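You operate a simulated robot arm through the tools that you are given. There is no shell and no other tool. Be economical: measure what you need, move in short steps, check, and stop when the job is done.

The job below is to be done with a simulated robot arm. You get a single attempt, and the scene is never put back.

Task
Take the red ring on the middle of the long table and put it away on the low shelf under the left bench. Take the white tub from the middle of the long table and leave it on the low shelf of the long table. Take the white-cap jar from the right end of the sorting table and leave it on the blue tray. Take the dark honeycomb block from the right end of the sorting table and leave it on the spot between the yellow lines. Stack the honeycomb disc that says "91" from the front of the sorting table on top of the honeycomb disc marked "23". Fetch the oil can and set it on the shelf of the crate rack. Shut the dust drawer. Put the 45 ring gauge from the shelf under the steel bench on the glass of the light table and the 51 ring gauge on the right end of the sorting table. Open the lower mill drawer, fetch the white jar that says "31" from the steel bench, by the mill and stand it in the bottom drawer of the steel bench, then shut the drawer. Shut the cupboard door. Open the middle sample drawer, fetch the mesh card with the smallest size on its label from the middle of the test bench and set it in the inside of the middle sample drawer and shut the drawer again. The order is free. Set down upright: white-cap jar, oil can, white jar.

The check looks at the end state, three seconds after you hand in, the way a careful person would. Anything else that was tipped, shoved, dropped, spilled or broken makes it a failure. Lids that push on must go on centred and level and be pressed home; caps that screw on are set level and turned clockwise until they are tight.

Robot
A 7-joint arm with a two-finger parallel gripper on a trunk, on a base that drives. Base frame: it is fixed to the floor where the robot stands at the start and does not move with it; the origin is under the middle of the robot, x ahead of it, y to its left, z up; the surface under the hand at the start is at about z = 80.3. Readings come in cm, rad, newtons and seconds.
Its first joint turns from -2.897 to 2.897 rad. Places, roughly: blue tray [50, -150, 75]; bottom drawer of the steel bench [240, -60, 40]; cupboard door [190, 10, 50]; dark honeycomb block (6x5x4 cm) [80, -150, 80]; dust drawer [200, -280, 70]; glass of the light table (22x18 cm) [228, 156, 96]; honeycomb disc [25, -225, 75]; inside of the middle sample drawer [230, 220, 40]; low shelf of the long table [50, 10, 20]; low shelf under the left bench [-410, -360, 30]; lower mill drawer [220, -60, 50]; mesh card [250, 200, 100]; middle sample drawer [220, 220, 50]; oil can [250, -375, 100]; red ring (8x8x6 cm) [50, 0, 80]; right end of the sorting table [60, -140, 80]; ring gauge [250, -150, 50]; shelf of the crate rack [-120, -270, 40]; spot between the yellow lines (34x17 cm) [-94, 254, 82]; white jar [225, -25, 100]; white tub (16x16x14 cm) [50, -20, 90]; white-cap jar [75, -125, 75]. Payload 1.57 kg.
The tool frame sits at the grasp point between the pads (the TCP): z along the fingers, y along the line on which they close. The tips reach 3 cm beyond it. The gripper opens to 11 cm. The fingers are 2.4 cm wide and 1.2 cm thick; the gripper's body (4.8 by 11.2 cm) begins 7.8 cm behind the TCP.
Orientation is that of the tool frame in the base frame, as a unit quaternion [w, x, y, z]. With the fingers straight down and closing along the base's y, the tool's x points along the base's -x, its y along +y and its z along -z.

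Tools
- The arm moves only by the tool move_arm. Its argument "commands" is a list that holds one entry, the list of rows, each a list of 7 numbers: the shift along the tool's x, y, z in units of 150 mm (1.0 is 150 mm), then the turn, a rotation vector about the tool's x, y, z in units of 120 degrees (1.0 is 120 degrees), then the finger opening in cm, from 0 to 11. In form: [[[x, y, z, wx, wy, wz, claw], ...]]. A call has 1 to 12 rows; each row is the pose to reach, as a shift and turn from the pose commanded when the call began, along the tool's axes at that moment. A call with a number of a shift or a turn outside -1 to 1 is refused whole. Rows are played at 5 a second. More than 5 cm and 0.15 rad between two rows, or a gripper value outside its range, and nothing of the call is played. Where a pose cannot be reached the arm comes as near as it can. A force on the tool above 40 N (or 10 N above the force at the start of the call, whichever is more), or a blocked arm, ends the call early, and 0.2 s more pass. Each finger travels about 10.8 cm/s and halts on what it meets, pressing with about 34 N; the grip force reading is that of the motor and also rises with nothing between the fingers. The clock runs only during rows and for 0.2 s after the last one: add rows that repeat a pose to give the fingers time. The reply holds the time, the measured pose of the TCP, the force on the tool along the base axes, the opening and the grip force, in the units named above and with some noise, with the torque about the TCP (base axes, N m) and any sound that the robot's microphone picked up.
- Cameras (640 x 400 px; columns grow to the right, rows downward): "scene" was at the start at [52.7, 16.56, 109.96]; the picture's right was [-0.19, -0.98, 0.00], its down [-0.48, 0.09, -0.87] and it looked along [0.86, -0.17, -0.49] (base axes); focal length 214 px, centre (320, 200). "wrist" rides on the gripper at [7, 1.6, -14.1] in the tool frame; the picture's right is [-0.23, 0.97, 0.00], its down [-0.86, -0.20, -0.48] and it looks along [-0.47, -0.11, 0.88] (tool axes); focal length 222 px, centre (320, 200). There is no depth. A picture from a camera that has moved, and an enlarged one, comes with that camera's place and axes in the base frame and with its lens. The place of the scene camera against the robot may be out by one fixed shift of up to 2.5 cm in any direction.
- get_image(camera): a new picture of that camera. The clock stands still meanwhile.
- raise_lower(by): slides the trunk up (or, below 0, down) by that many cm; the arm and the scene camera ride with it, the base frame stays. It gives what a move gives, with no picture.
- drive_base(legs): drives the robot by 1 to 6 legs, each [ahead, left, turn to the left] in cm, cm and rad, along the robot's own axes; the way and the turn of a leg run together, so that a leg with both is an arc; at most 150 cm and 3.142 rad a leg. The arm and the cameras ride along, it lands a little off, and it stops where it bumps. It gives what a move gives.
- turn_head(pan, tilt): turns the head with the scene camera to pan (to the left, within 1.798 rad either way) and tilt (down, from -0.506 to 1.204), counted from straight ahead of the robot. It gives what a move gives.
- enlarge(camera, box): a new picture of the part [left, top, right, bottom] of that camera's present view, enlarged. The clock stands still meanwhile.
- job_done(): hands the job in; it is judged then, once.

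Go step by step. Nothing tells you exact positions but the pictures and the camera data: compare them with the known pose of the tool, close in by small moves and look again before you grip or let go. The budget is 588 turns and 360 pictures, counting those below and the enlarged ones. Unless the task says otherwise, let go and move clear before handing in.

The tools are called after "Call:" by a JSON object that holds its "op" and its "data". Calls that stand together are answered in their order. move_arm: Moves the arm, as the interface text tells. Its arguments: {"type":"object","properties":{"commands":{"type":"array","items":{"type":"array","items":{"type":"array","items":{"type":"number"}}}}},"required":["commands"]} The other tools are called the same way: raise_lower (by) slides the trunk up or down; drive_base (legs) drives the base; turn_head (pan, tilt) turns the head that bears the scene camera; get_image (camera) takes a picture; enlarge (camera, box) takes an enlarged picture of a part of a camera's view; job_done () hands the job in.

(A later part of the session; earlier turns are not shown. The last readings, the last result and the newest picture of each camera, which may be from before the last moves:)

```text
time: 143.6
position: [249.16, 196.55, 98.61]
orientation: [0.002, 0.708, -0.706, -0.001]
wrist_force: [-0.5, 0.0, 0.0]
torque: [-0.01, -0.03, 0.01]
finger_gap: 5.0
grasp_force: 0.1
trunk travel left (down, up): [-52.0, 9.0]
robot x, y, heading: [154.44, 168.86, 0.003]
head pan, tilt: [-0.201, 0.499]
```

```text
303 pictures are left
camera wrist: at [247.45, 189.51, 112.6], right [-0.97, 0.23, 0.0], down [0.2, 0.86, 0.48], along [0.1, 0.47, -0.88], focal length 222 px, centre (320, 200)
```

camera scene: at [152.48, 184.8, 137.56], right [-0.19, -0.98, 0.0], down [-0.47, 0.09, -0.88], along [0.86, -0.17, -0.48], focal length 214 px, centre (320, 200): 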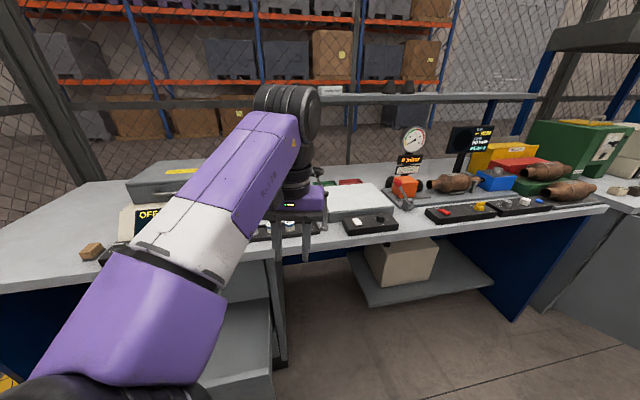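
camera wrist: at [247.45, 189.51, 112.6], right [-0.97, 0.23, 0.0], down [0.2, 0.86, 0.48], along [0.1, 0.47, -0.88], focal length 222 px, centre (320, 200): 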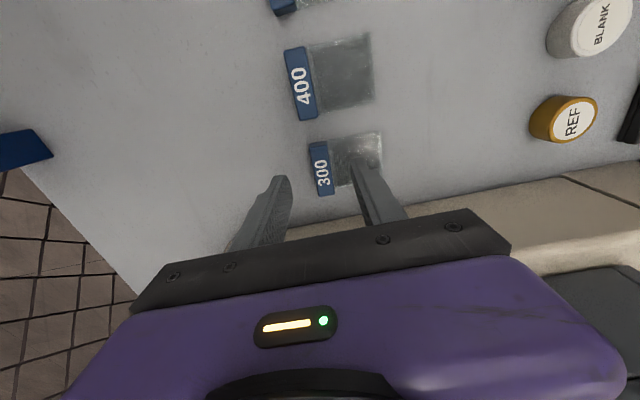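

Call:
{"op": "move_arm", "data": {"commands": [[[0, 0, 0.2, 0, 0, 0, 5], [0, 0, 0.33, 0, 0, 0, 5], [0, 0, 0.33, 0, 0, 0, 5]]]}}

Call:
{"op": "get_image", "data": {"camera": "wrist"}}

```text
time: 144.4
position: [249.05, 196.53, 93.47]
orientation: [0.001, 0.707, -0.707, 0.0]
wrist_force: [0.1, -0.1, -0.8]
torque: [-0.01, -0.01, 0.01]
finger_gap: 5.03
grasp_force: 0.0
trunk travel left (down, up): [-52.0, 9.0]
robot x, y, heading: [154.59, 168.68, 0.003]
head pan, tilt: [-0.201, 0.499]
```

```text
302 pictures are left
camera wrist: at [247.4, 189.52, 107.53], right [-0.97, 0.22, 0.0], down [0.2, 0.86, 0.48], along [0.11, 0.47, -0.88], focal length 222 px, centre (320, 200)
```

wrist: 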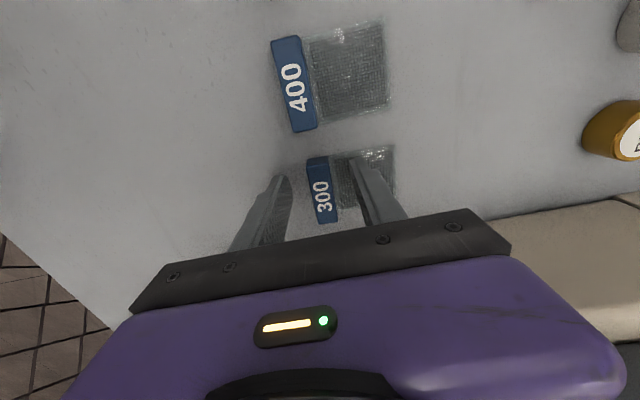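

Call:
{"op": "move_arm", "data": {"commands": [[[0, 0, 0.03, 0, 0, 0, 5], [0, 0, 0.03, 0, 0, 0, 3], [0, 0, 0.03, 0, 0, 0, 1], [0, 0, 0.03, 0, 0, 0, 0], [0, 0, 0.03, 0, 0, 0, 0]]]}}

Call:
{"op": "move_arm", "data": {"commands": [[[0, 0, -0.3, 0, 0, 0, 0], [0, 0, -0.6, 0, 0, 0, 0], [0, 0, -0.9, 0, 0, 0, 0], [0, 0, -1, 0, 0, 0, 0]]]}}

Call:
{"op": "get_image", "data": {"camera": "wrist"}}

```text
time: 145.6
position: [249.07, 196.42, 93.54]
orientation: [-0.001, 0.707, -0.707, 0.001]
wrist_force: [3.6, 0.8, 32.8]
torque: [-0.35, 0.08, 0.18]
finger_gap: 1.68
grasp_force: 32.0
trunk travel left (down, up): [-52.0, 9.0]
robot x, y, heading: [154.68, 168.69, 0.004]
head pan, tilt: [-0.201, 0.499]
```

```text
time: 146.6
position: [249.13, 196.5, 108.03]
orientation: [0.002, 0.709, -0.706, -0.001]
wrist_force: [0.0, -0.4, 1.2]
torque: [0.0, -0.02, 0.02]
finger_gap: 1.7
grasp_force: 31.9
trunk travel left (down, up): [-52.0, 9.0]
robot x, y, heading: [154.32, 168.36, 0.005]
head pan, tilt: [-0.201, 0.499]
```

```text
301 pictures are left
camera wrist: at [247.4, 189.45, 122.19], right [-0.97, 0.23, 0.0], down [0.2, 0.86, 0.48], along [0.1, 0.46, -0.88], focal length 222 px, centre (320, 200)
```

wrist: 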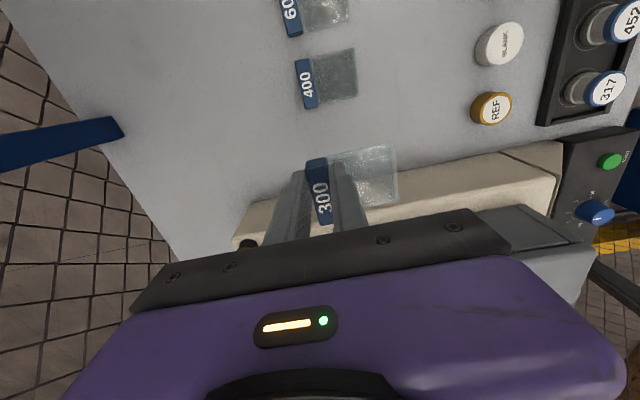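

Card is held. Raise, back off the bench, and position over the open drawer.

Call:
{"op": "raise_lower", "data": {"by": 8}}

Call:
{"op": "drive_base", "data": {"legs": [[-48, 0, 0], [0, 30, 0]]}}

Call:
{"op": "get_image", "data": {"camera": "wrist"}}

```text
time: 147.8
position: [249.07, 196.51, 116.2]
orientation: [0.002, 0.708, -0.706, 0.0]
wrist_force: [-0.1, 0.2, -1.0]
torque: [0.02, 0.04, 0.02]
finger_gap: 1.68
grasp_force: 31.9
trunk travel left (down, up): [-60.0, 1.0]
robot x, y, heading: [154.22, 168.86, -0.001]
head pan, tilt: [-0.201, 0.499]
```

```text
time: 152.3
position: [200.82, 225.08, 116.05]
orientation: [-0.003, -0.705, 0.71, 0.001]
wrist_force: [0.4, -0.1, -1.8]
torque: [0.0, 0.03, 0.0]
finger_gap: 1.67
grasp_force: 32.5
trunk travel left (down, up): [-60.0, 1.0]
robot x, y, heading: [106.05, 198.43, -0.002]
head pan, tilt: [-0.201, 0.499]
```

```text
300 pictures are left
camera wrist: at [199.04, 218.21, 130.18], right [-0.97, 0.23, 0.0], down [0.21, 0.85, 0.48], along [0.11, 0.46, -0.88], focal length 222 px, centre (320, 200)
```

wrist: 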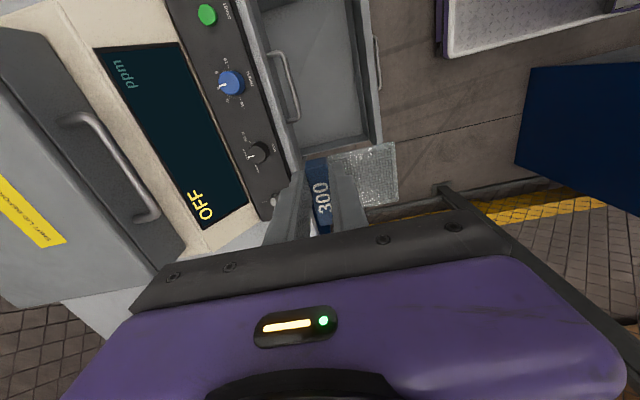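

Call:
{"op": "move_arm", "data": {"commands": [[[0.2, 0.2, 0, 0, 0, 0, 0], [0.4, 0.4, 0, 0, 0, 0, 0], [0.4, 0.4, 0, 0, 0, 0, 0]]]}}

Call:
{"op": "raise_lower", "data": {"by": -40}}

Call:
{"op": "get_image", "data": {"camera": "wrist"}}

Call:
{"op": "turn_head", "data": {"pan": -0.2, "tilt": 0.9}}

Call:
{"op": "get_image", "data": {"camera": "scene"}}

```text
time: 153.1
position: [200.08, 224.56, 116.05]
orientation: [-0.002, -0.704, 0.71, 0.001]
wrist_force: [-0.1, -0.2, -1.1]
torque: [0.0, -0.04, 0.01]
finger_gap: 1.66
grasp_force: 32.0
out of reach, approached as far as the arm can: row 1, 2, 3
trunk travel left (down, up): [-60.0, 1.0]
robot x, y, heading: [105.69, 198.62, -0.004]
head pan, tilt: [-0.201, 0.499]
```

```text
time: 156.9
position: [200.02, 224.43, 76.17]
orientation: [-0.002, -0.704, 0.71, 0.001]
wrist_force: [-0.9, 0.9, -0.6]
torque: [0.01, -0.02, -0.02]
finger_gap: 1.71
grasp_force: 32.0
trunk travel left (down, up): [-20.0, 41.0]
robot x, y, heading: [106.13, 198.27, -0.01]
head pan, tilt: [-0.201, 0.499]
```

```text
299 pictures are left
camera wrist: at [198.3, 217.52, 90.19], right [-0.97, 0.23, 0.0], down [0.21, 0.85, 0.48], along [0.11, 0.46, -0.88], focal length 222 px, centre (320, 200)
```

wrist: 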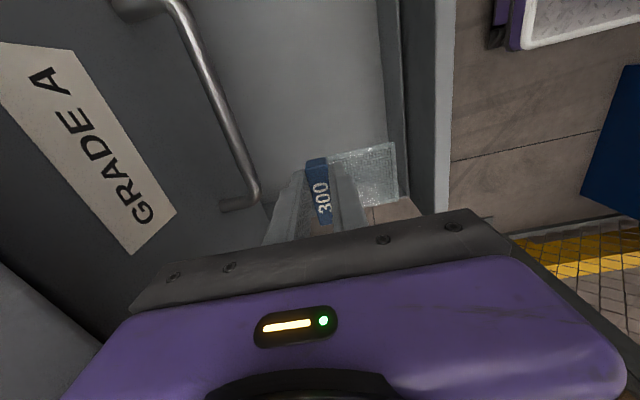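

```text
time: 157.8
position: [199.97, 224.56, 76.13]
orientation: [-0.002, -0.705, 0.709, 0.001]
wrist_force: [0.3, 0.3, -0.5]
torque: [-0.03, -0.01, 0.0]
finger_gap: 1.68
grasp_force: 31.7
trunk travel left (down, up): [-20.0, 41.0]
robot x, y, heading: [106.06, 198.33, -0.007]
head pan, tilt: [-0.201, 0.901]
```

```text
298 pictures are left
camera scene: at [157.3, 214.84, 114.18], right [-0.2, -0.98, 0.0], down [-0.77, 0.16, -0.62], along [0.61, -0.13, -0.78], focal length 214 px, centre (320, 200)
```

scene: 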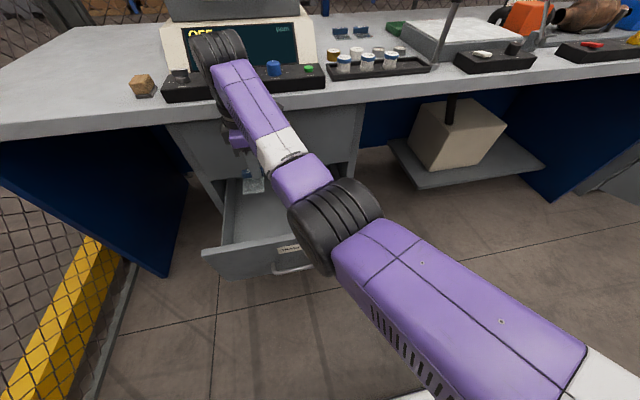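

Call:
{"op": "drive_base", "data": {"legs": [[-5, -5, 0]]}}

Call:
{"op": "raise_lower", "data": {"by": -14}}

Call:
{"op": "get_image", "data": {"camera": "wrist"}}

Call:
{"op": "get_image", "data": {"camera": "scene"}}

```text
time: 158.8
position: [194.98, 219.48, 76.15]
orientation: [-0.002, -0.704, 0.71, 0.0]
wrist_force: [0.0, -0.5, -0.1]
torque: [0.06, -0.01, -0.02]
finger_gap: 1.66
grasp_force: 31.5
trunk travel left (down, up): [-20.0, 41.0]
robot x, y, heading: [101.08, 193.66, -0.008]
head pan, tilt: [-0.201, 0.901]
```

```text
time: 160.5
position: [195.1, 219.36, 62.14]
orientation: [-0.002, -0.704, 0.711, 0.001]
wrist_force: [0.5, -0.1, -1.1]
torque: [-0.05, -0.04, -0.01]
finger_gap: 1.66
grasp_force: 31.6
trunk travel left (down, up): [-6.0, 55.0]
robot x, y, heading: [101.14, 193.51, -0.006]
head pan, tilt: [-0.201, 0.901]
```

```text
297 pictures are left
camera wrist: at [193.29, 212.52, 76.19], right [-0.97, 0.24, 0.0], down [0.21, 0.85, 0.48], along [0.11, 0.46, -0.88], focal length 222 px, centre (320, 200)
```

wrist: 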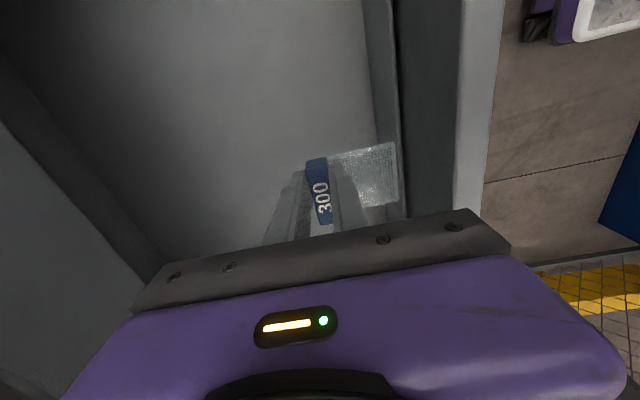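

```text
296 pictures are left
camera scene: at [152.28, 209.89, 100.18], right [-0.21, -0.98, 0.0], down [-0.77, 0.16, -0.62], along [0.61, -0.13, -0.78], focal length 214 px, centre (320, 200)
```

scene: 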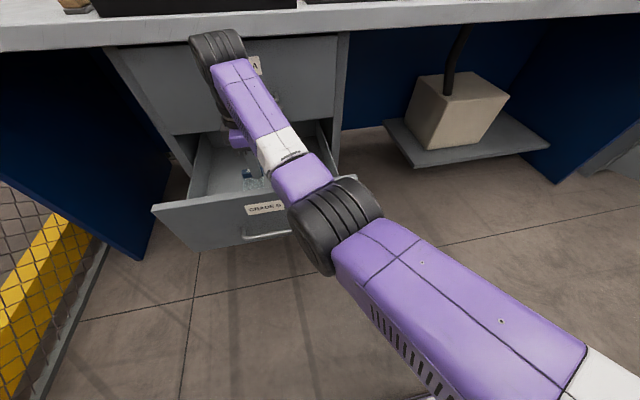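

Call:
{"op": "drive_base", "data": {"legs": [[2, 0, 0]]}}

Call:
{"op": "raise_lower", "data": {"by": -6}}

Call:
{"op": "move_arm", "data": {"commands": [[[0, 0, 0.15, 0, 0, 0, 0], [0, 0, 0.3, 0, 0, 0, 0], [0, 0, 0.3, 0, 0, 0, 0]]]}}

```text
time: 161.3
position: [197.22, 219.42, 62.13]
orientation: [-0.002, -0.704, 0.71, 0.0]
wrist_force: [-0.1, 0.5, -0.1]
torque: [0.0, 0.02, 0.03]
finger_gap: 1.71
grasp_force: 31.8
trunk travel left (down, up): [-6.0, 55.0]
robot x, y, heading: [103.38, 193.39, -0.007]
head pan, tilt: [-0.201, 0.901]
```

```text
time: 162.3
position: [197.08, 219.48, 56.19]
orientation: [-0.002, -0.704, 0.71, 0.001]
wrist_force: [0.0, 1.2, -0.5]
torque: [0.03, -0.01, 0.02]
finger_gap: 1.68
grasp_force: 31.8
trunk travel left (down, up): [0.0, 61.0]
robot x, y, heading: [102.72, 193.41, -0.012]
head pan, tilt: [-0.201, 0.901]
```

```text
time: 163.1
position: [196.96, 219.3, 51.65]
orientation: [-0.001, -0.704, 0.71, 0.0]
wrist_force: [-0.5, -0.1, -0.6]
torque: [0.03, -0.03, 0.0]
finger_gap: 1.71
grasp_force: 31.9
trunk travel left (down, up): [0.0, 61.0]
robot x, y, heading: [103.19, 193.61, -0.009]
head pan, tilt: [-0.201, 0.901]
```

Arm goes down fine. Continue until it touches the drawer bottom.

Call:
{"op": "move_arm", "data": {"commands": [[[0, 0, 0.1, 0, 0, 0, 0], [0, 0, 0.2, 0, 0, 0, 0], [0, 0, 0.3, 0, 0, 0, 0], [0, 0, 0.4, 0, 0, 0, 0], [0, 0, 0.5, 0, 0, 0, 0]]]}}

Call:
{"op": "get_image", "data": {"camera": "wrist"}}

```text
time: 164.0
position: [197.62, 219.44, 47.59]
orientation: [0.006, -0.703, 0.711, -0.004]
wrist_force: [0.0, -0.5, 12.1]
torque: [-0.29, 0.5, 0.04]
finger_gap: 1.68
grasp_force: 32.2
trunk travel left (down, up): [0.0, 61.0]
robot x, y, heading: [102.86, 193.16, -0.006]
head pan, tilt: [-0.201, 0.901]
stopped in row 4: the force on the tool passed its limit at 50 N (the readings are from after the stop); the commanded pose is now the measured one
```

```text
295 pictures are left
camera wrist: at [195.57, 212.35, 61.6], right [-0.97, 0.24, -0.01], down [0.2, 0.85, 0.48], along [0.13, 0.47, -0.88], focal length 222 px, centre (320, 200)
```

wrist: 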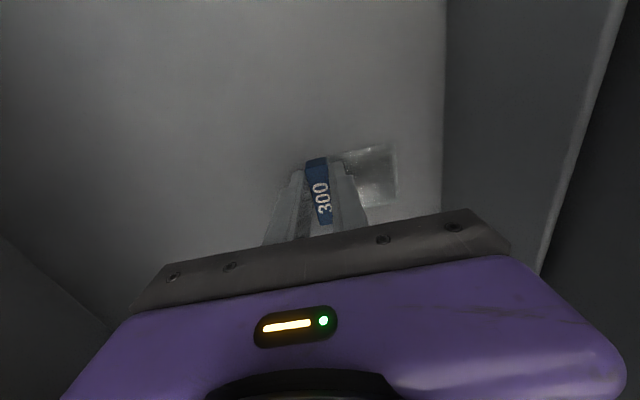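

Touching the drawer bottom. Release and rise.

Call:
{"op": "move_arm", "data": {"commands": [[[0, 0, 0, 0, 0, 0, 2.5], [0, 0, 0, 0, 0, 0, 4], [0, 0, 0, 0, 0, 0, 4], [0, 0, -0.2, 0, 0, 0, 4], [0, 0, -0.5, 0, 0, 0, 4]]]}}

Call:
{"op": "raise_lower", "data": {"by": 30}}

Call:
{"op": "get_image", "data": {"camera": "wrist"}}

```text
time: 165.2
position: [197.35, 219.39, 54.77]
orientation: [0.003, -0.704, 0.71, -0.002]
wrist_force: [0.7, 0.4, -0.9]
torque: [0.03, -0.02, 0.0]
finger_gap: 4.02
grasp_force: 0.0
trunk travel left (down, up): [0.0, 61.0]
robot x, y, heading: [102.88, 193.24, -0.009]
head pan, tilt: [-0.201, 0.901]
```

```text
time: 168.2
position: [197.33, 219.27, 84.91]
orientation: [0.005, -0.704, 0.71, -0.003]
wrist_force: [0.1, 0.1, -0.4]
torque: [0.01, 0.01, 0.03]
finger_gap: 3.98
grasp_force: 0.0
trunk travel left (down, up): [-30.0, 31.0]
robot x, y, heading: [103.12, 193.08, -0.008]
head pan, tilt: [-0.201, 0.901]
```

```text
294 pictures are left
camera wrist: at [195.4, 212.33, 98.95], right [-0.97, 0.24, -0.01], down [0.2, 0.85, 0.48], along [0.12, 0.47, -0.88], focal length 222 px, centre (320, 200)
```

wrist: 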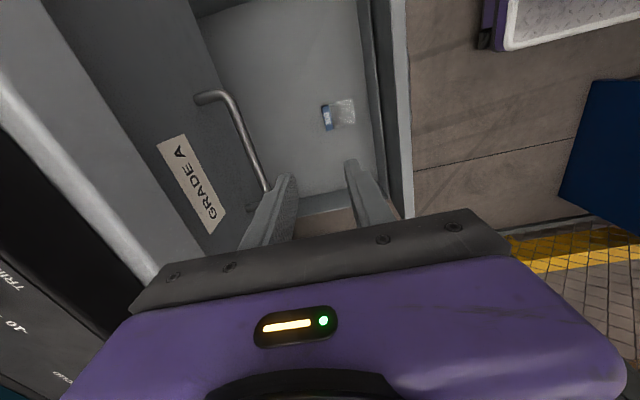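

The card lies in the drawer. Now back off, pitch the tool to horizontal and push the drawer shut by its handle.

Call:
{"op": "drive_base", "data": {"legs": [[-28, 0, 0.008]]}}

Call:
{"op": "move_arm", "data": {"commands": [[[0, 0, 0.03, 0.0625, 0, 0, 6], [0, 0, 0.06, 0.125, 0, 0, 6], [0, 0, 0.09, 0.1875, 0, 0, 6], [0, 0, 0.12, 0.25, 0, 0, 6], [0, 0, 0.15, 0.3125, 0, 0, 6], [0, 0, 0.18, 0.375, 0, 0, 6], [0, 0, 0.2, 0.4375, 0, 0, 6], [0, 0, 0.2, 0.5, 0, 0, 6], [0, 0, 0.2, 0.5625, 0, 0, 6], [0, 0, 0.2, 0.625, 0, 0, 6], [0, 0, 0.2, 0.6875, 0, 0, 6], [0, 0, 0.2, 0.75, 0, 0, 6]]]}}

```text
time: 170.2
position: [169.14, 220.53, 84.92]
orientation: [-0.005, 0.707, -0.707, 0.003]
wrist_force: [0.1, -0.3, 0.2]
torque: [-0.05, -0.04, -0.01]
finger_gap: 4.0
grasp_force: 0.0
trunk travel left (down, up): [-30.0, 31.0]
robot x, y, heading: [75.08, 193.95, 0.003]
head pan, tilt: [-0.201, 0.901]
```

```text
time: 172.8
position: [168.89, 220.53, 82.04]
orientation: [0.505, -0.498, 0.496, -0.501]
wrist_force: [0.0, 0.0, -0.5]
torque: [0.02, -0.01, 0.02]
finger_gap: 6.0
grasp_force: 0.0
trunk travel left (down, up): [-30.0, 31.0]
robot x, y, heading: [74.54, 193.62, 0.005]
head pan, tilt: [-0.201, 0.901]
```

Call:
{"op": "raise_lower", "data": {"by": -30}}

Call:
{"op": "move_arm", "data": {"commands": [[[0.1, 0.04, 0.15, 0, 0, 0, 6], [0.17, 0.07, 0.3, 0, 0, 0, 6], [0.17, 0.07, 0.3, 0, 0, 0, 6]]]}}

Call:
{"op": "get_image", "data": {"camera": "wrist"}}

```text
time: 175.8
position: [169.06, 220.4, 51.92]
orientation: [0.503, -0.497, 0.497, -0.502]
wrist_force: [-0.4, 0.0, -0.6]
torque: [0.0, -0.01, 0.0]
finger_gap: 5.96
grasp_force: 0.1
trunk travel left (down, up): [0.0, 61.0]
robot x, y, heading: [74.85, 193.79, 0.003]
head pan, tilt: [-0.201, 0.901]
```

```text
time: 176.6
position: [173.58, 217.82, 50.77]
orientation: [0.504, -0.498, 0.497, -0.502]
wrist_force: [-0.5, -0.3, 0.3]
torque: [0.0, 0.04, -0.01]
finger_gap: 6.0
grasp_force: 0.1
trunk travel left (down, up): [0.0, 61.0]
robot x, y, heading: [75.18, 193.23, 0.003]
head pan, tilt: [-0.201, 0.901]
```

```text
293 pictures are left
camera wrist: at [159.37, 210.85, 48.95], right [0.01, 0.23, -0.97], down [-0.48, 0.85, 0.2], along [0.88, 0.47, 0.12], focal length 222 px, centre (320, 200)
```

wrist: 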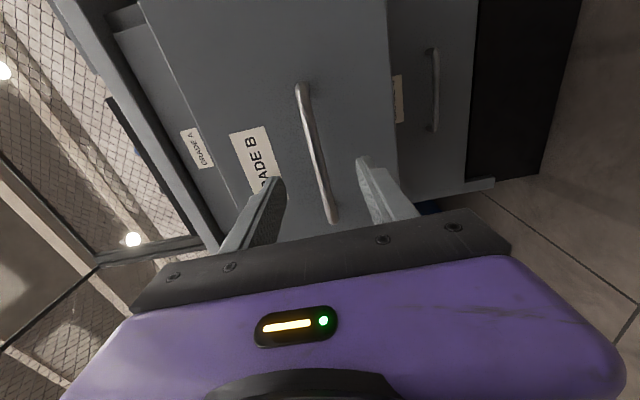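

Call:
{"op": "drive_base", "data": {"legs": [[32, 0, 0]]}}

Call:
{"op": "turn_head", "data": {"pan": -0.1, "tilt": 0.6}}

Call:
{"op": "get_image", "data": {"camera": "scene"}}

```text
time: 178.7
position: [205.49, 218.19, 50.78]
orientation: [0.504, -0.499, 0.497, -0.501]
wrist_force: [-0.2, 0.6, 0.3]
torque: [-0.01, -0.02, 0.0]
finger_gap: 5.98
grasp_force: 0.2
trunk travel left (down, up): [0.0, 61.0]
robot x, y, heading: [106.72, 194.02, 0.002]
head pan, tilt: [-0.201, 0.901]
```

```text
time: 179.5
position: [205.38, 218.13, 50.76]
orientation: [0.504, -0.498, 0.497, -0.502]
wrist_force: [-0.8, 0.1, 0.3]
torque: [0.02, -0.02, 0.02]
finger_gap: 5.99
grasp_force: 0.1
trunk travel left (down, up): [0.0, 61.0]
robot x, y, heading: [106.77, 193.39, 0.005]
head pan, tilt: [-0.099, 0.6]
```

```text
292 pictures are left
camera scene: at [159.36, 211.29, 96.65], right [-0.09, -1.0, 0.0], down [-0.56, 0.05, -0.82], along [0.82, -0.08, -0.57], focal length 214 px, centre (320, 200)
```

scene: 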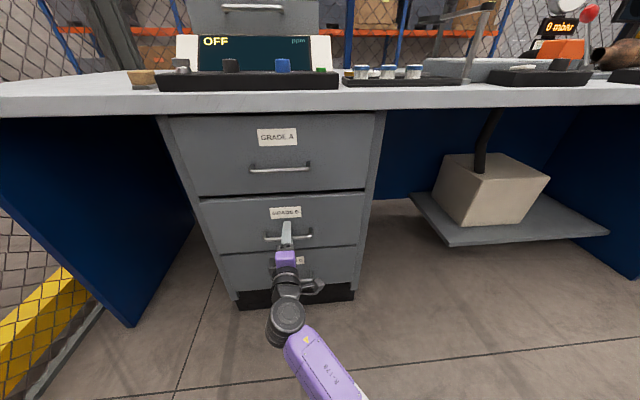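

Nearly shut. One last small push with the arm.

Call:
{"op": "drive_base", "data": {"legs": [[2, 0, 0]]}}

Call:
{"op": "enlarge", "data": {"camera": "scene", "box": [170, 90, 390, 310]}}

```text
time: 180.3
position: [206.22, 218.18, 50.7]
orientation: [0.502, -0.498, 0.497, -0.502]
wrist_force: [-9.6, -2.6, 4.1]
torque: [-0.09, 0.19, -0.06]
finger_gap: 5.58
grasp_force: 0.0
trunk travel left (down, up): [0.0, 61.0]
robot x, y, heading: [108.04, 193.59, 0.005]
head pan, tilt: [-0.099, 0.6]
stopped in leg 1: the force on the tool passed its limit at 100 N (the readings are from after the stop); the commanded pose is now the measured one
```

```text
1.82 times, centred on (280, 200) of scene
camera zoom: at [160.37, 211.28, 96.67], right [-0.09, -1.0, 0.0], down [-0.56, 0.05, -0.83], along [0.82, -0.08, -0.56], focal length 390 px, centre (393, 200)
```

zoom: 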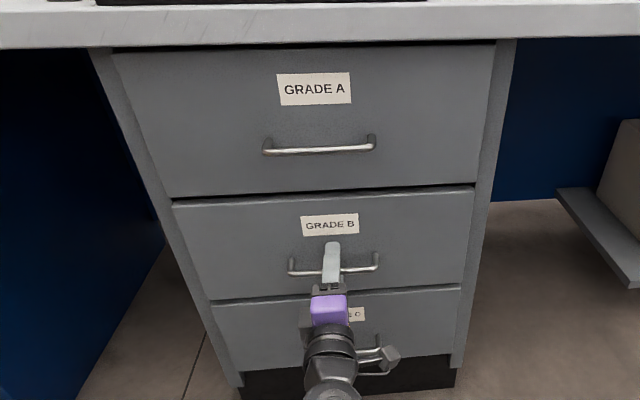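

Drawer is flush shut with the 300 card inside. Backing off and returning the tool to vertical for travel to the steel bench.

Call:
{"op": "drive_base", "data": {"legs": [[-25, 0, 0]]}}

Call:
{"op": "move_arm", "data": {"commands": [[[0, 0, -0.08, -0.0625, 0, 0, 6], [0, 0, -0.16, -0.125, 0, 0, 6], [0, 0, -0.24, -0.1875, 0, 0, 6], [0, 0, -0.32, -0.25, 0, 0, 6], [0, -0.05, -0.4, -0.3125, 0, 0, 6], [0, -0.1, -0.48, -0.375, 0, 0, 6], [0, -0.2, -0.56, -0.4375, 0, 0, 6], [0, -0.3, -0.64, -0.5, 0, 0, 6], [0, -0.4, -0.72, -0.5625, 0, 0, 6], [0, -0.5, -0.8, -0.625, 0, 0, 6], [0, -0.6, -0.8, -0.6875, 0, 0, 6], [0, -0.7, -0.8, -0.75, 0, 0, 6]]]}}

Call:
{"op": "raise_lower", "data": {"by": 40}}

```text
time: 182.1
position: [181.07, 217.81, 50.44]
orientation: [-0.501, 0.496, -0.499, 0.503]
wrist_force: [-0.6, 0.2, 0.0]
torque: [0.05, 0.01, -0.01]
finger_gap: 6.01
grasp_force: 0.1
trunk travel left (down, up): [0.0, 61.0]
robot x, y, heading: [82.61, 193.86, 0.003]
head pan, tilt: [-0.099, 0.6]
```

```text
time: 184.7
position: [169.02, 217.89, 60.88]
orientation: [0.0, -0.705, 0.709, -0.003]
wrist_force: [0.4, -0.6, 0.1]
torque: [-0.04, -0.02, 0.0]
finger_gap: 6.01
grasp_force: 0.2
out of reach, approached as far as the arm can: row 9, 10
trunk travel left (down, up): [0.0, 61.0]
robot x, y, heading: [82.55, 193.32, 0.003]
head pan, tilt: [-0.099, 0.6]
```

```text
time: 188.6
position: [169.06, 217.94, 100.88]
orientation: [0.003, -0.706, 0.709, -0.002]
wrist_force: [0.1, 0.7, -0.2]
torque: [-0.02, -0.01, 0.0]
finger_gap: 5.97
grasp_force: 0.1
trunk travel left (down, up): [-40.0, 21.0]
robot x, y, heading: [82.62, 193.64, 0.004]
head pan, tilt: [-0.099, 0.6]
```

Call:
{"op": "move_arm", "data": {"commands": [[[0.08, 0.07, -0.05, 0, 0, 0.0625, 6], [0.16, 0.14, -0.1, 0, 0, 0.125, 6], [0.24, 0.21, -0.15, 0, 0, 0.1875, 6], [0.32, 0.28, -0.2, 0, 0, 0.25, 6], [0.4, 0.35, -0.25, 0, 0, 0.3125, 6], [0.48, 0.42, -0.3, 0, 0, 0.375, 6], [0.56, 0.49, -0.35, 0, 0, 0.4375, 6], [0.64, 0.56, -0.4, 0, 0, 0.5, 6], [0.72, 0.63, -0.45, 0, 0, 0.5625, 6], [0.8, 0.7, -0.5, 0, 0, 0.625, 6], [0.9, 0.75, -0.5, 0, 0, 0.6875, 6], [1, 0.8, -0.5, 0, 0, 0.75, 6]]]}}

Call:
{"op": "turn_head", "data": {"pan": -0.9, "tilt": 0.6}}

Call:
{"op": "get_image", "data": {"camera": "scene"}}

```text
time: 191.2
position: [156.82, 203.12, 108.29]
orientation: [0.003, 0.003, 1.0, 0.001]
wrist_force: [-0.6, 0.4, -0.2]
torque: [-0.01, 0.0, -0.03]
finger_gap: 5.97
grasp_force: 0.0
trunk travel left (down, up): [-40.0, 21.0]
robot x, y, heading: [82.57, 193.26, -0.0]
head pan, tilt: [-0.099, 0.6]
```

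```text
time: 192.3
position: [156.74, 203.16, 108.25]
orientation: [0.004, 0.002, 1.0, 0.001]
wrist_force: [0.5, -0.9, 0.5]
torque: [0.02, 0.02, 0.03]
finger_gap: 6.0
grasp_force: 0.0
trunk travel left (down, up): [-40.0, 21.0]
robot x, y, heading: [82.73, 193.57, -0.0]
head pan, tilt: [-0.901, 0.6]
```

```text
290 pictures are left
camera scene: at [131.92, 204.99, 136.66], right [-0.78, -0.62, 0.0], down [-0.35, 0.44, -0.83], along [0.51, -0.65, -0.56], focal length 214 px, centre (320, 200)
```

scene: 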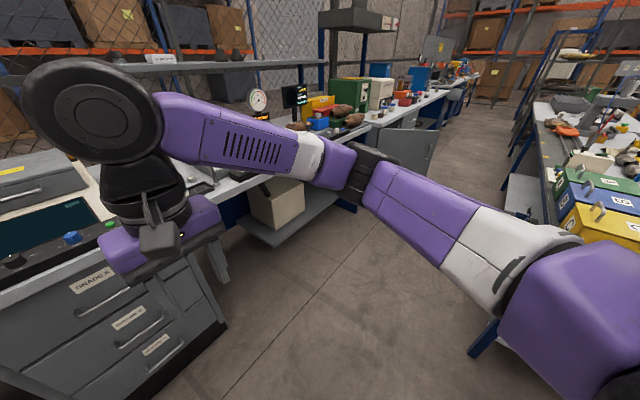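

Call:
{"op": "drive_base", "data": {"legs": [[32, 0, 0], [0, 0, -1.57], [0, 36, 0]]}}

Call:
{"op": "turn_head", "data": {"pan": 0.6, "tilt": 0.5}}

Call:
{"op": "get_image", "data": {"camera": "scene"}}

```text
time: 200.2
position: [161.9, 120.37, 108.27]
orientation: [0.004, 0.701, 0.713, -0.002]
wrist_force: [-0.5, 0.3, -0.1]
torque: [0.01, -0.01, 0.0]
finger_gap: 6.01
grasp_force: 0.1
trunk travel left (down, up): [-40.0, 21.0]
robot x, y, heading: [150.91, 194.42, -1.549]
head pan, tilt: [-0.901, 0.6]
```

```text
time: 201.8
position: [162.01, 120.43, 108.36]
orientation: [0.003, 0.701, 0.713, -0.001]
wrist_force: [-0.3, -0.1, -0.4]
torque: [-0.01, -0.01, 0.0]
finger_gap: 5.98
grasp_force: 0.0
trunk travel left (down, up): [-40.0, 21.0]
robot x, y, heading: [150.91, 194.54, -1.548]
head pan, tilt: [0.6, 0.499]
```

```text
289 pictures are left
camera scene: at [178.28, 143.03, 137.56], right [-0.81, -0.58, 0.0], down [-0.28, 0.39, -0.88], along [0.51, -0.71, -0.48], focal length 214 px, centre (320, 200)
```

scene: 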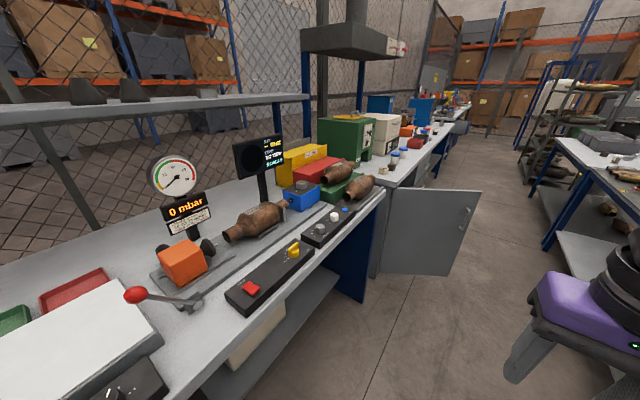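

The cupboard door stands open ~55° into the aisle (hinge ≈(207,27), free edge ≈(166,-1)). I'll drive down the aisle and set a left-pointing horizontal tool to push it shut.

Call:
{"op": "drive_base", "data": {"legs": [[0, -18, -0.021], [100, 0, 0]]}}

Call:
{"op": "turn_head", "data": {"pan": 0.5, "tilt": 0.7}}

Call:
{"op": "get_image", "data": {"camera": "scene"}}

```text
time: 208.1
position: [142.98, 19.37, 108.35]
orientation: [0.003, 0.707, 0.707, -0.002]
wrist_force: [0.9, 0.3, 0.8]
torque: [0.01, -0.02, -0.03]
finger_gap: 6.0
grasp_force: 0.2
trunk travel left (down, up): [-40.0, 21.0]
robot x, y, heading: [132.92, 93.8, -1.563]
head pan, tilt: [0.6, 0.499]
```

```text
time: 208.8
position: [143.04, 19.44, 108.27]
orientation: [0.003, 0.707, 0.707, -0.002]
wrist_force: [0.4, -1.0, 0.2]
torque: [0.03, -0.02, 0.01]
finger_gap: 5.99
grasp_force: 0.0
trunk travel left (down, up): [-40.0, 21.0]
robot x, y, heading: [133.22, 93.83, -1.562]
head pan, tilt: [0.499, 0.7]
```

```text
288 pictures are left
camera scene: at [158.59, 41.92, 135.8], right [-0.87, -0.48, 0.0], down [-0.31, 0.56, -0.77], along [0.37, -0.67, -0.64], focal length 214 px, centre (320, 200)
```

scene: 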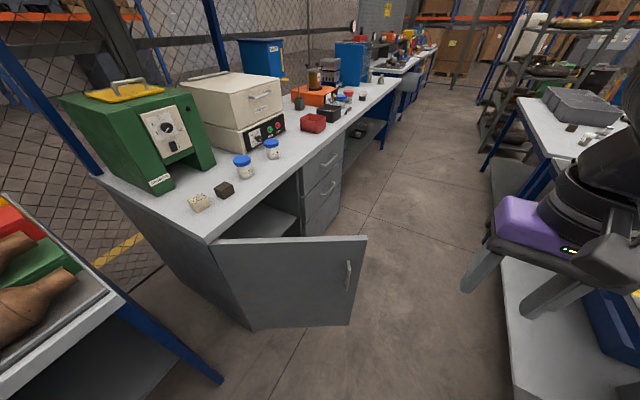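

Call:
{"op": "raise_lower", "data": {"by": -40}}

Call:
{"op": "move_arm", "data": {"commands": [[[0, 0.05, 0.05, -0.0625, 0, 0, 2], [0, 0.1, 0.1, -0.125, 0, 0, 2], [0, 0.15, 0.15, -0.1875, 0, 0, 2], [0, 0.2, 0.2, -0.25, 0, 0, 0], [0, 0.3, 0.25, -0.3125, 0, 0, 0], [0, 0.4, 0.3, -0.375, 0, 0, 0], [0, 0.5, 0.35, -0.4375, 0, 0, 0], [0, 0.6, 0.4, -0.5, 0, 0, 0], [0, 0.7, 0.45, -0.5625, 0, 0, 0], [0, 0.8, 0.5, -0.625, 0, 0, 0], [0, 0.9, 0.55, -0.6875, 0, 0, 0], [0, 1, 0.6, -0.75, 0, 0, 0]]]}}

Call:
{"op": "get_image", "data": {"camera": "scene"}}

```text
time: 212.6
position: [143.04, 19.55, 68.34]
orientation: [0.003, 0.707, 0.707, -0.001]
wrist_force: [0.1, -0.6, -0.5]
torque: [0.01, 0.03, -0.02]
finger_gap: 6.0
grasp_force: 0.1
trunk travel left (down, up): [0.0, 61.0]
robot x, y, heading: [132.86, 93.39, -1.563]
head pan, tilt: [0.499, 0.7]
```

```text
time: 215.2
position: [157.91, 19.22, 59.3]
orientation: [0.503, 0.497, 0.501, 0.499]
wrist_force: [0.3, -0.5, -0.4]
torque: [-0.01, 0.01, -0.01]
finger_gap: 0.0
grasp_force: 21.4
trunk travel left (down, up): [0.0, 61.0]
robot x, y, heading: [133.07, 93.56, -1.565]
head pan, tilt: [0.499, 0.7]
```

```text
287 pictures are left
camera scene: at [158.57, 41.92, 95.8], right [-0.88, -0.48, 0.0], down [-0.31, 0.56, -0.76], along [0.37, -0.67, -0.64], focal length 214 px, centre (320, 200)
```

scene: 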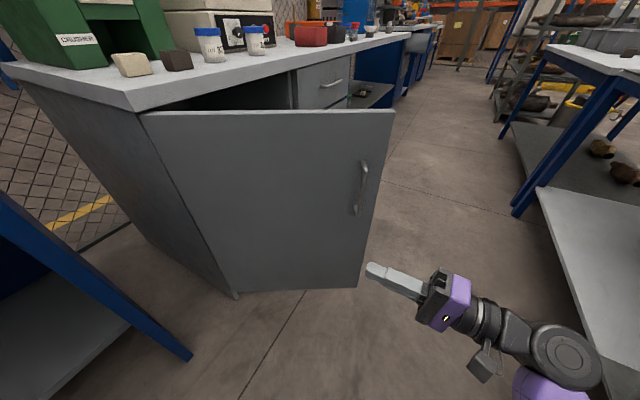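

Call:
{"op": "move_arm", "data": {"commands": [[[0, 0, 0.3, 0, 0, 0, 0], [0, 0, 0.6, 0, 0, 0, 0], [0, 0, 0.9, 0, 0, 0, 0], [0, 0, 1, 0, 0, 0, 0]]]}}

Call:
{"op": "drive_base", "data": {"legs": [[12, -4, 0]]}}

Call:
{"op": "get_image", "data": {"camera": "scene"}}

```text
time: 216.2
position: [172.71, 19.46, 59.27]
orientation: [0.502, 0.498, 0.502, 0.498]
wrist_force: [-1.0, -0.6, 0.5]
torque: [0.01, 0.02, -0.04]
finger_gap: 0.01
grasp_force: 21.6
trunk travel left (down, up): [0.0, 61.0]
robot x, y, heading: [132.92, 93.91, -1.562]
head pan, tilt: [0.499, 0.7]
```

```text
time: 217.5
position: [169.08, 7.37, 59.25]
orientation: [0.501, 0.498, 0.502, 0.5]
wrist_force: [-0.4, -0.6, -0.5]
torque: [-0.02, -0.02, -0.04]
finger_gap: 0.0
grasp_force: 21.5
trunk travel left (down, up): [0.0, 61.0]
robot x, y, heading: [128.86, 81.35, -1.561]
head pan, tilt: [0.499, 0.7]
```

```text
286 pictures are left
camera scene: at [154.78, 29.83, 95.79], right [-0.87, -0.49, 0.0], down [-0.31, 0.56, -0.76], along [0.37, -0.67, -0.64], focal length 214 px, centre (320, 200)
```

scene: 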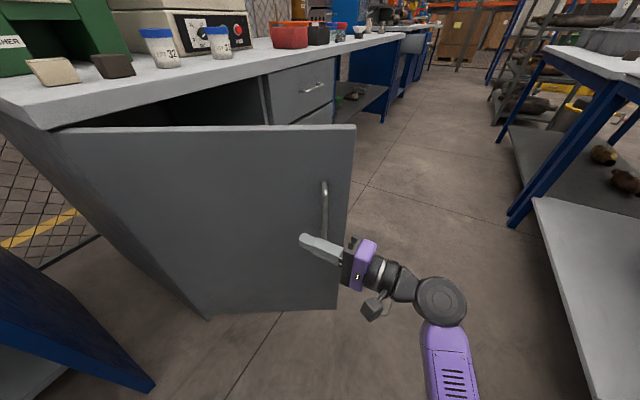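

Call:
{"op": "drive_base", "data": {"legs": [[18, 30, 0]]}}

Call:
{"op": "get_image", "data": {"camera": "scene"}}

```text
time: 219.7
position: [199.09, -10.17, 59.23]
orientation: [0.499, 0.494, 0.504, 0.502]
wrist_force: [0.2, -0.4, 0.3]
torque: [-0.02, 0.0, 0.0]
finger_gap: 0.0
grasp_force: 21.0
trunk travel left (down, up): [0.0, 61.0]
robot x, y, heading: [158.33, 63.86, -1.557]
head pan, tilt: [0.499, 0.7]
```

```text
285 pictures are left
camera scene: at [184.54, 12.3, 95.79], right [-0.87, -0.49, 0.0], down [-0.32, 0.56, -0.76], along [0.38, -0.66, -0.64], focal length 214 px, centre (320, 200)
```

scene: 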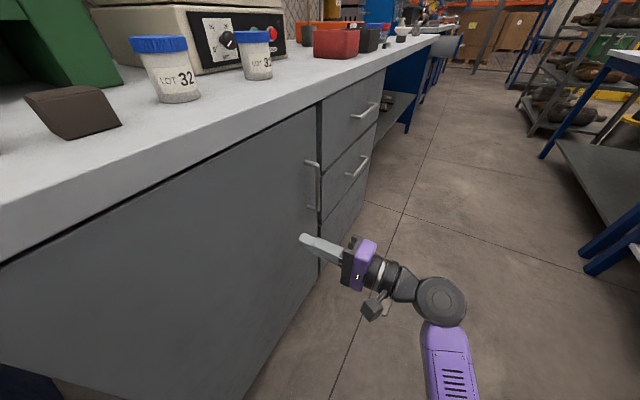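

Call:
{"op": "move_arm", "data": {"commands": [[[0, 0, 0.1, 0, 0, 0, 0], [0, 0, 0.2, 0, 0, 0, 0], [0, 0, 0.3, 0, 0, 0, 0], [0, 0, 0.4, 0, 0, 0, 0], [0, 0, 0.5, 0, 0, 0, 0]]]}}

Call:
{"op": "get_image", "data": {"camera": "scene"}}

```text
time: 220.9
position: [205.41, -9.92, 59.38]
orientation: [0.499, 0.495, 0.504, 0.502]
wrist_force: [-5.0, 2.0, 1.4]
torque: [0.01, -0.01, -0.05]
finger_gap: 0.0
grasp_force: 21.0
trunk travel left (down, up): [0.0, 61.0]
robot x, y, heading: [158.53, 63.74, -1.554]
head pan, tilt: [0.499, 0.7]
stopped in row 5: the force on the tool passed its limit at 74 N (the readings are from after the stop); the commanded pose is now the measured one
```

```text
284 pictures are left
camera scene: at [184.48, 12.3, 95.8], right [-0.87, -0.49, 0.0], down [-0.32, 0.56, -0.76], along [0.38, -0.67, -0.64], focal length 214 px, centre (320, 200)
```

scene: 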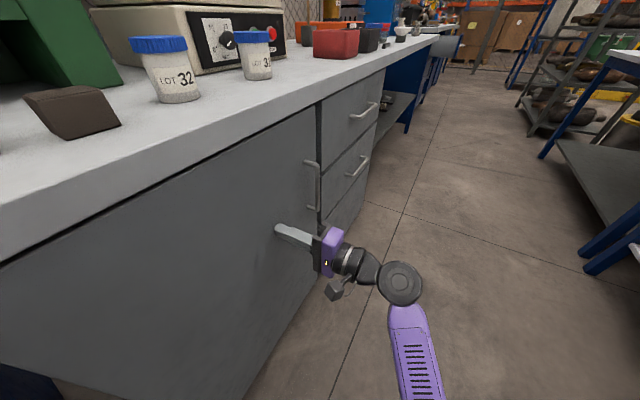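

Cupboard is shut. Two jars: left reads LOT 32, right probably LOT 31. Next, the lower drawer handle at about (206,-52,56).

Call:
{"op": "move_arm", "data": {"commands": [[[0, 0, -0.3, 0, 0, 0, 0], [0, 0, -0.6, 0, 0, 0, 2], [0, -0.15, -0.9, 0, 0, 0, 4], [0, -0.2, -0.95, 0, 0, 0, 6]]]}}

Call:
{"op": "drive_base", "data": {"legs": [[40, 0, -0.01]]}}

Call:
{"op": "get_image", "data": {"camera": "scene"}}

Call:
{"op": "get_image", "data": {"camera": "wrist"}}

```text
refused: row 3 steps farther than a row can; nothing moved
```

```text
time: 221.8
position: [205.44, -11.99, 59.23]
orientation: [0.496, 0.494, 0.506, 0.504]
wrist_force: [-0.1, 0.2, -0.4]
torque: [0.01, 0.02, -0.01]
finger_gap: 0.0
grasp_force: 21.3
trunk travel left (down, up): [0.0, 61.0]
robot x, y, heading: [158.35, 61.69, -1.552]
head pan, tilt: [0.499, 0.7]
stopped in leg 1: the force on the tool passed its limit at 87 N (the readings are from after the stop); the commanded pose is now the measured one
```

```text
283 pictures are left
camera scene: at [184.48, 10.14, 95.79], right [-0.87, -0.49, 0.0], down [-0.32, 0.56, -0.76], along [0.38, -0.67, -0.64], focal length 214 px, centre (320, 200)
```

scene: 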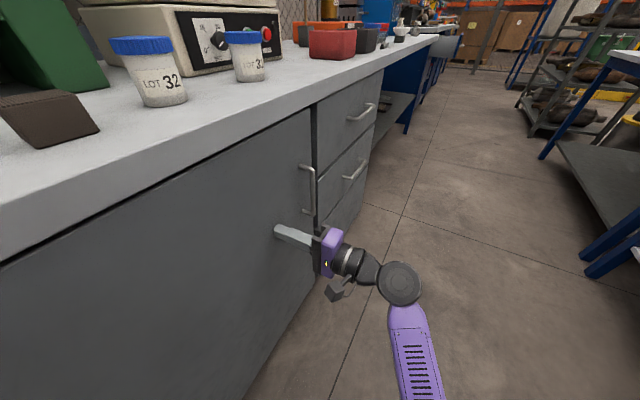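

```text
282 pictures are left
camera wrist: at [191.0, -5.23, 60.73], right [0.0, -0.22, 0.97], down [-0.46, -0.87, -0.2], along [0.89, -0.45, -0.11], focal length 222 px, centre (320, 200)
```

wrist: 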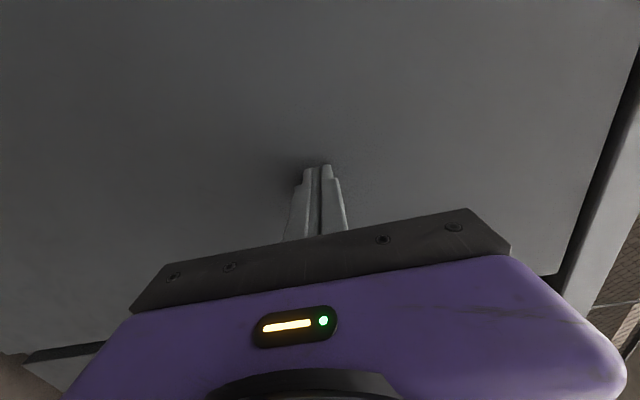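

Call:
{"op": "move_arm", "data": {"commands": [[[0, 0, -0.25, 0, 0, 0, 0], [0, 0, -0.5, 0, 0, 0, 2], [0, -0.1, -0.75, 0, 0, 0, 4], [0, -0.2, -0.9, 0, 0, 0, 6]]]}}

```text
time: 222.8
position: [191.93, -11.98, 56.27]
orientation: [0.497, 0.493, 0.506, 0.505]
wrist_force: [-0.3, -0.2, -0.3]
torque: [0.01, 0.01, 0.0]
finger_gap: 5.98
grasp_force: 0.0
trunk travel left (down, up): [0.0, 61.0]
robot x, y, heading: [158.27, 61.4, -1.555]
head pan, tilt: [0.499, 0.7]
```

Call:
{"op": "drive_base", "data": {"legs": [[38, 0, -0.015]]}}

Call:
{"op": "get_image", "data": {"camera": "wrist"}}

Call:
{"op": "get_image", "data": {"camera": "scene"}}

```text
time: 225.2
position: [190.84, -51.84, 56.29]
orientation: [0.501, 0.498, 0.501, 0.5]
wrist_force: [0.0, 0.4, 0.0]
torque: [0.01, 0.02, -0.03]
finger_gap: 5.99
grasp_force: 0.1
trunk travel left (down, up): [0.0, 61.0]
robot x, y, heading: [158.52, 22.37, -1.575]
head pan, tilt: [0.499, 0.7]
```

```text
281 pictures are left
camera wrist: at [176.7, -44.84, 57.89], right [0.0, -0.22, 0.97], down [-0.48, -0.86, -0.2], along [0.88, -0.46, -0.11], focal length 222 px, centre (320, 200)
```

wrist: 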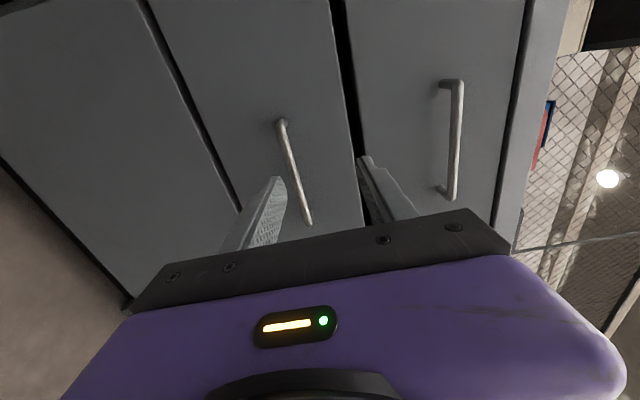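

```text
280 pictures are left
camera scene: at [183.86, -29.37, 95.79], right [-0.88, -0.48, 0.0], down [-0.31, 0.57, -0.76], along [0.37, -0.67, -0.64], focal length 214 px, centre (320, 200)
```

scene: 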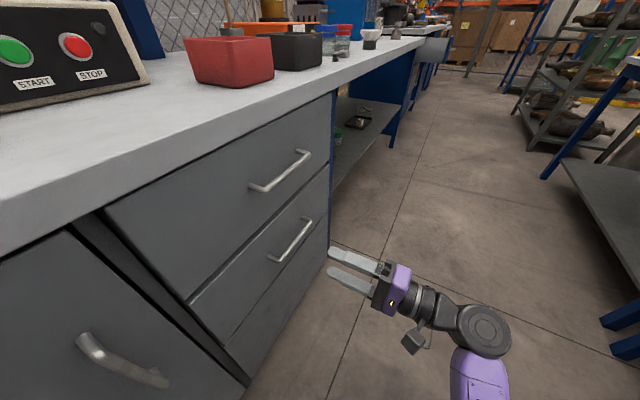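

Call:
{"op": "move_arm", "data": {"commands": [[[-0.1, -0.14, 0, 0, 0, 0, 6], [-0.2, -0.287, 0.1, 0, 0, 0, 6], [-0.2, -0.287, 0.4, 0, 0, 0, 6], [-0.2, -0.287, 0.6, 0, 0, 0, 6], [-0.2, -0.287, 0.6, 0, 0, 0, 6]]]}}

Call:
{"op": "get_image", "data": {"camera": "wrist"}}

```text
time: 226.4
position: [200.07, -54.69, 51.93]
orientation: [0.5, 0.499, 0.501, 0.499]
wrist_force: [0.1, -0.2, 0.5]
torque: [0.01, 0.0, -0.01]
finger_gap: 6.0
grasp_force: 0.1
trunk travel left (down, up): [0.0, 61.0]
robot x, y, heading: [158.7, 22.67, -1.574]
head pan, tilt: [0.499, 0.7]
```

```text
279 pictures are left
camera wrist: at [185.83, -47.79, 53.44], right [0.0, -0.22, 0.97], down [-0.48, -0.86, -0.2], along [0.88, -0.47, -0.11], focal length 222 px, centre (320, 200)
```

wrist: 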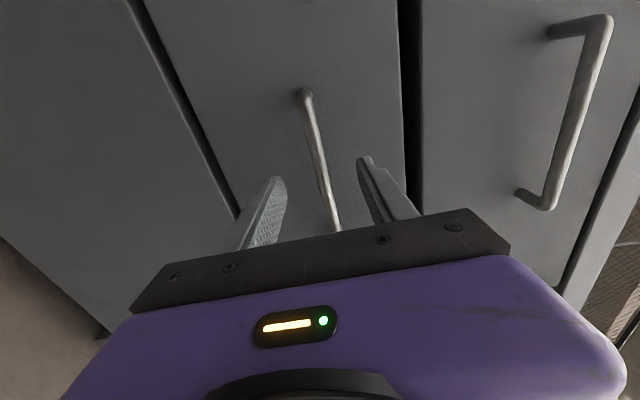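

Call:
{"op": "move_arm", "data": {"commands": [[[0, 0, 0.1, 0, 0, 0, 6], [0, 0, 0.2, 0, 0, 0, 6], [0, 0, 0.3, 0, 0, 0, 6], [0, 0, 0.4, 0, 0, 0, 6], [0, 0, 0.45, 0, 0, 0, 6]]]}}

Call:
{"op": "get_image", "data": {"camera": "wrist"}}

```text
time: 227.5
position: [205.37, -54.88, 51.95]
orientation: [0.5, 0.498, 0.501, 0.501]
wrist_force: [-6.3, 3.4, 1.4]
torque: [0.07, 0.17, 0.05]
finger_gap: 5.89
grasp_force: 0.1
trunk travel left (down, up): [0.0, 61.0]
robot x, y, heading: [158.62, 22.95, -1.576]
head pan, tilt: [0.499, 0.7]
stopped in row 5: the force on the tool passed its limit at 62 N (the readings are from after the stop); the commanded pose is now the measured one
```

```text
278 pictures are left
camera wrist: at [191.14, -47.94, 53.57], right [0.0, -0.23, 0.97], down [-0.48, -0.86, -0.2], along [0.88, -0.46, -0.11], focal length 222 px, centre (320, 200)
```

wrist: 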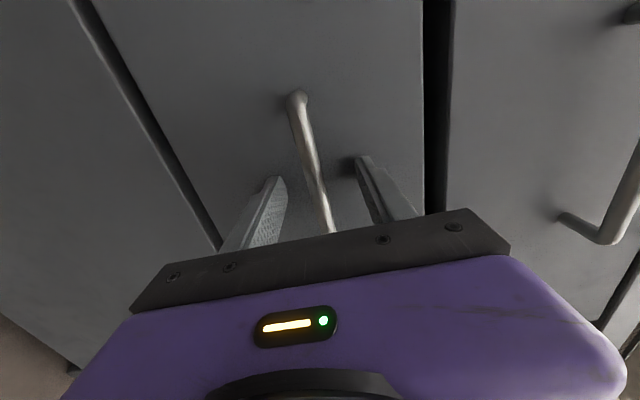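

Call:
{"op": "move_arm", "data": {"commands": [[[0, 0, -0.04, 0, 0, 0, 4], [0, 0, -0.04, 0, 0, 0, 2], [0, 0, -0.04, 0, 0, 0, 0], [0, 0, -0.04, 0, 0, 0, 0], [0, 0, -0.04, 0, 0, 0, 0]]]}}

Call:
{"op": "drive_base", "data": {"legs": [[0, -26, 0]]}}

Call:
{"op": "get_image", "data": {"camera": "scene"}}

```text
time: 228.7
position: [204.85, -54.82, 52.0]
orientation: [0.499, 0.499, 0.502, 0.5]
wrist_force: [0.4, -1.8, -3.3]
torque: [0.14, 0.0, 0.24]
finger_gap: 1.19
grasp_force: 28.9
trunk travel left (down, up): [0.0, 61.0]
robot x, y, heading: [159.02, 22.07, -1.569]
head pan, tilt: [0.499, 0.7]
```

```text
time: 230.6
position: [178.48, -54.85, 51.94]
orientation: [0.5, 0.499, 0.501, 0.5]
wrist_force: [0.3, -19.7, -8.4]
torque: [0.12, 0.07, -0.61]
finger_gap: 1.19
grasp_force: 29.8
trunk travel left (down, up): [0.0, 61.0]
robot x, y, heading: [132.42, 22.94, -1.575]
head pan, tilt: [0.499, 0.7]
```

```text
277 pictures are left
camera scene: at [157.47, -29.32, 95.77], right [-0.88, -0.48, 0.0], down [-0.31, 0.57, -0.76], along [0.37, -0.67, -0.64], focal length 214 px, centre (320, 200)
```

scene: 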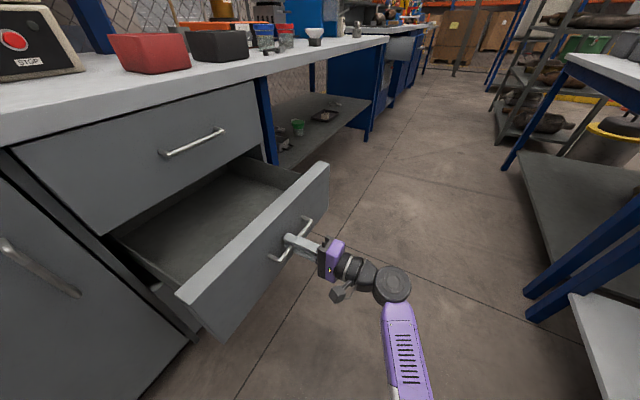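

Call:
{"op": "move_arm", "data": {"commands": [[[0, 0, 0, 0, 0, 0, 3], [0, 0, 0, 0, 0, 0, 6], [0, 0, -0.2, 0, 0, 0, 6], [0, 0, -0.5, 0, 0, 0, 6], [0, 0, -0.7, 0, 0, 0, 6]]]}}

```text
time: 231.8
position: [168.04, -54.78, 52.14]
orientation: [0.5, 0.498, 0.501, 0.501]
wrist_force: [0.4, 0.5, 0.1]
torque: [-0.01, -0.03, 0.01]
finger_gap: 6.0
grasp_force: 0.0
trunk travel left (down, up): [0.0, 61.0]
robot x, y, heading: [132.21, 22.45, -1.567]
head pan, tilt: [0.499, 0.7]
```

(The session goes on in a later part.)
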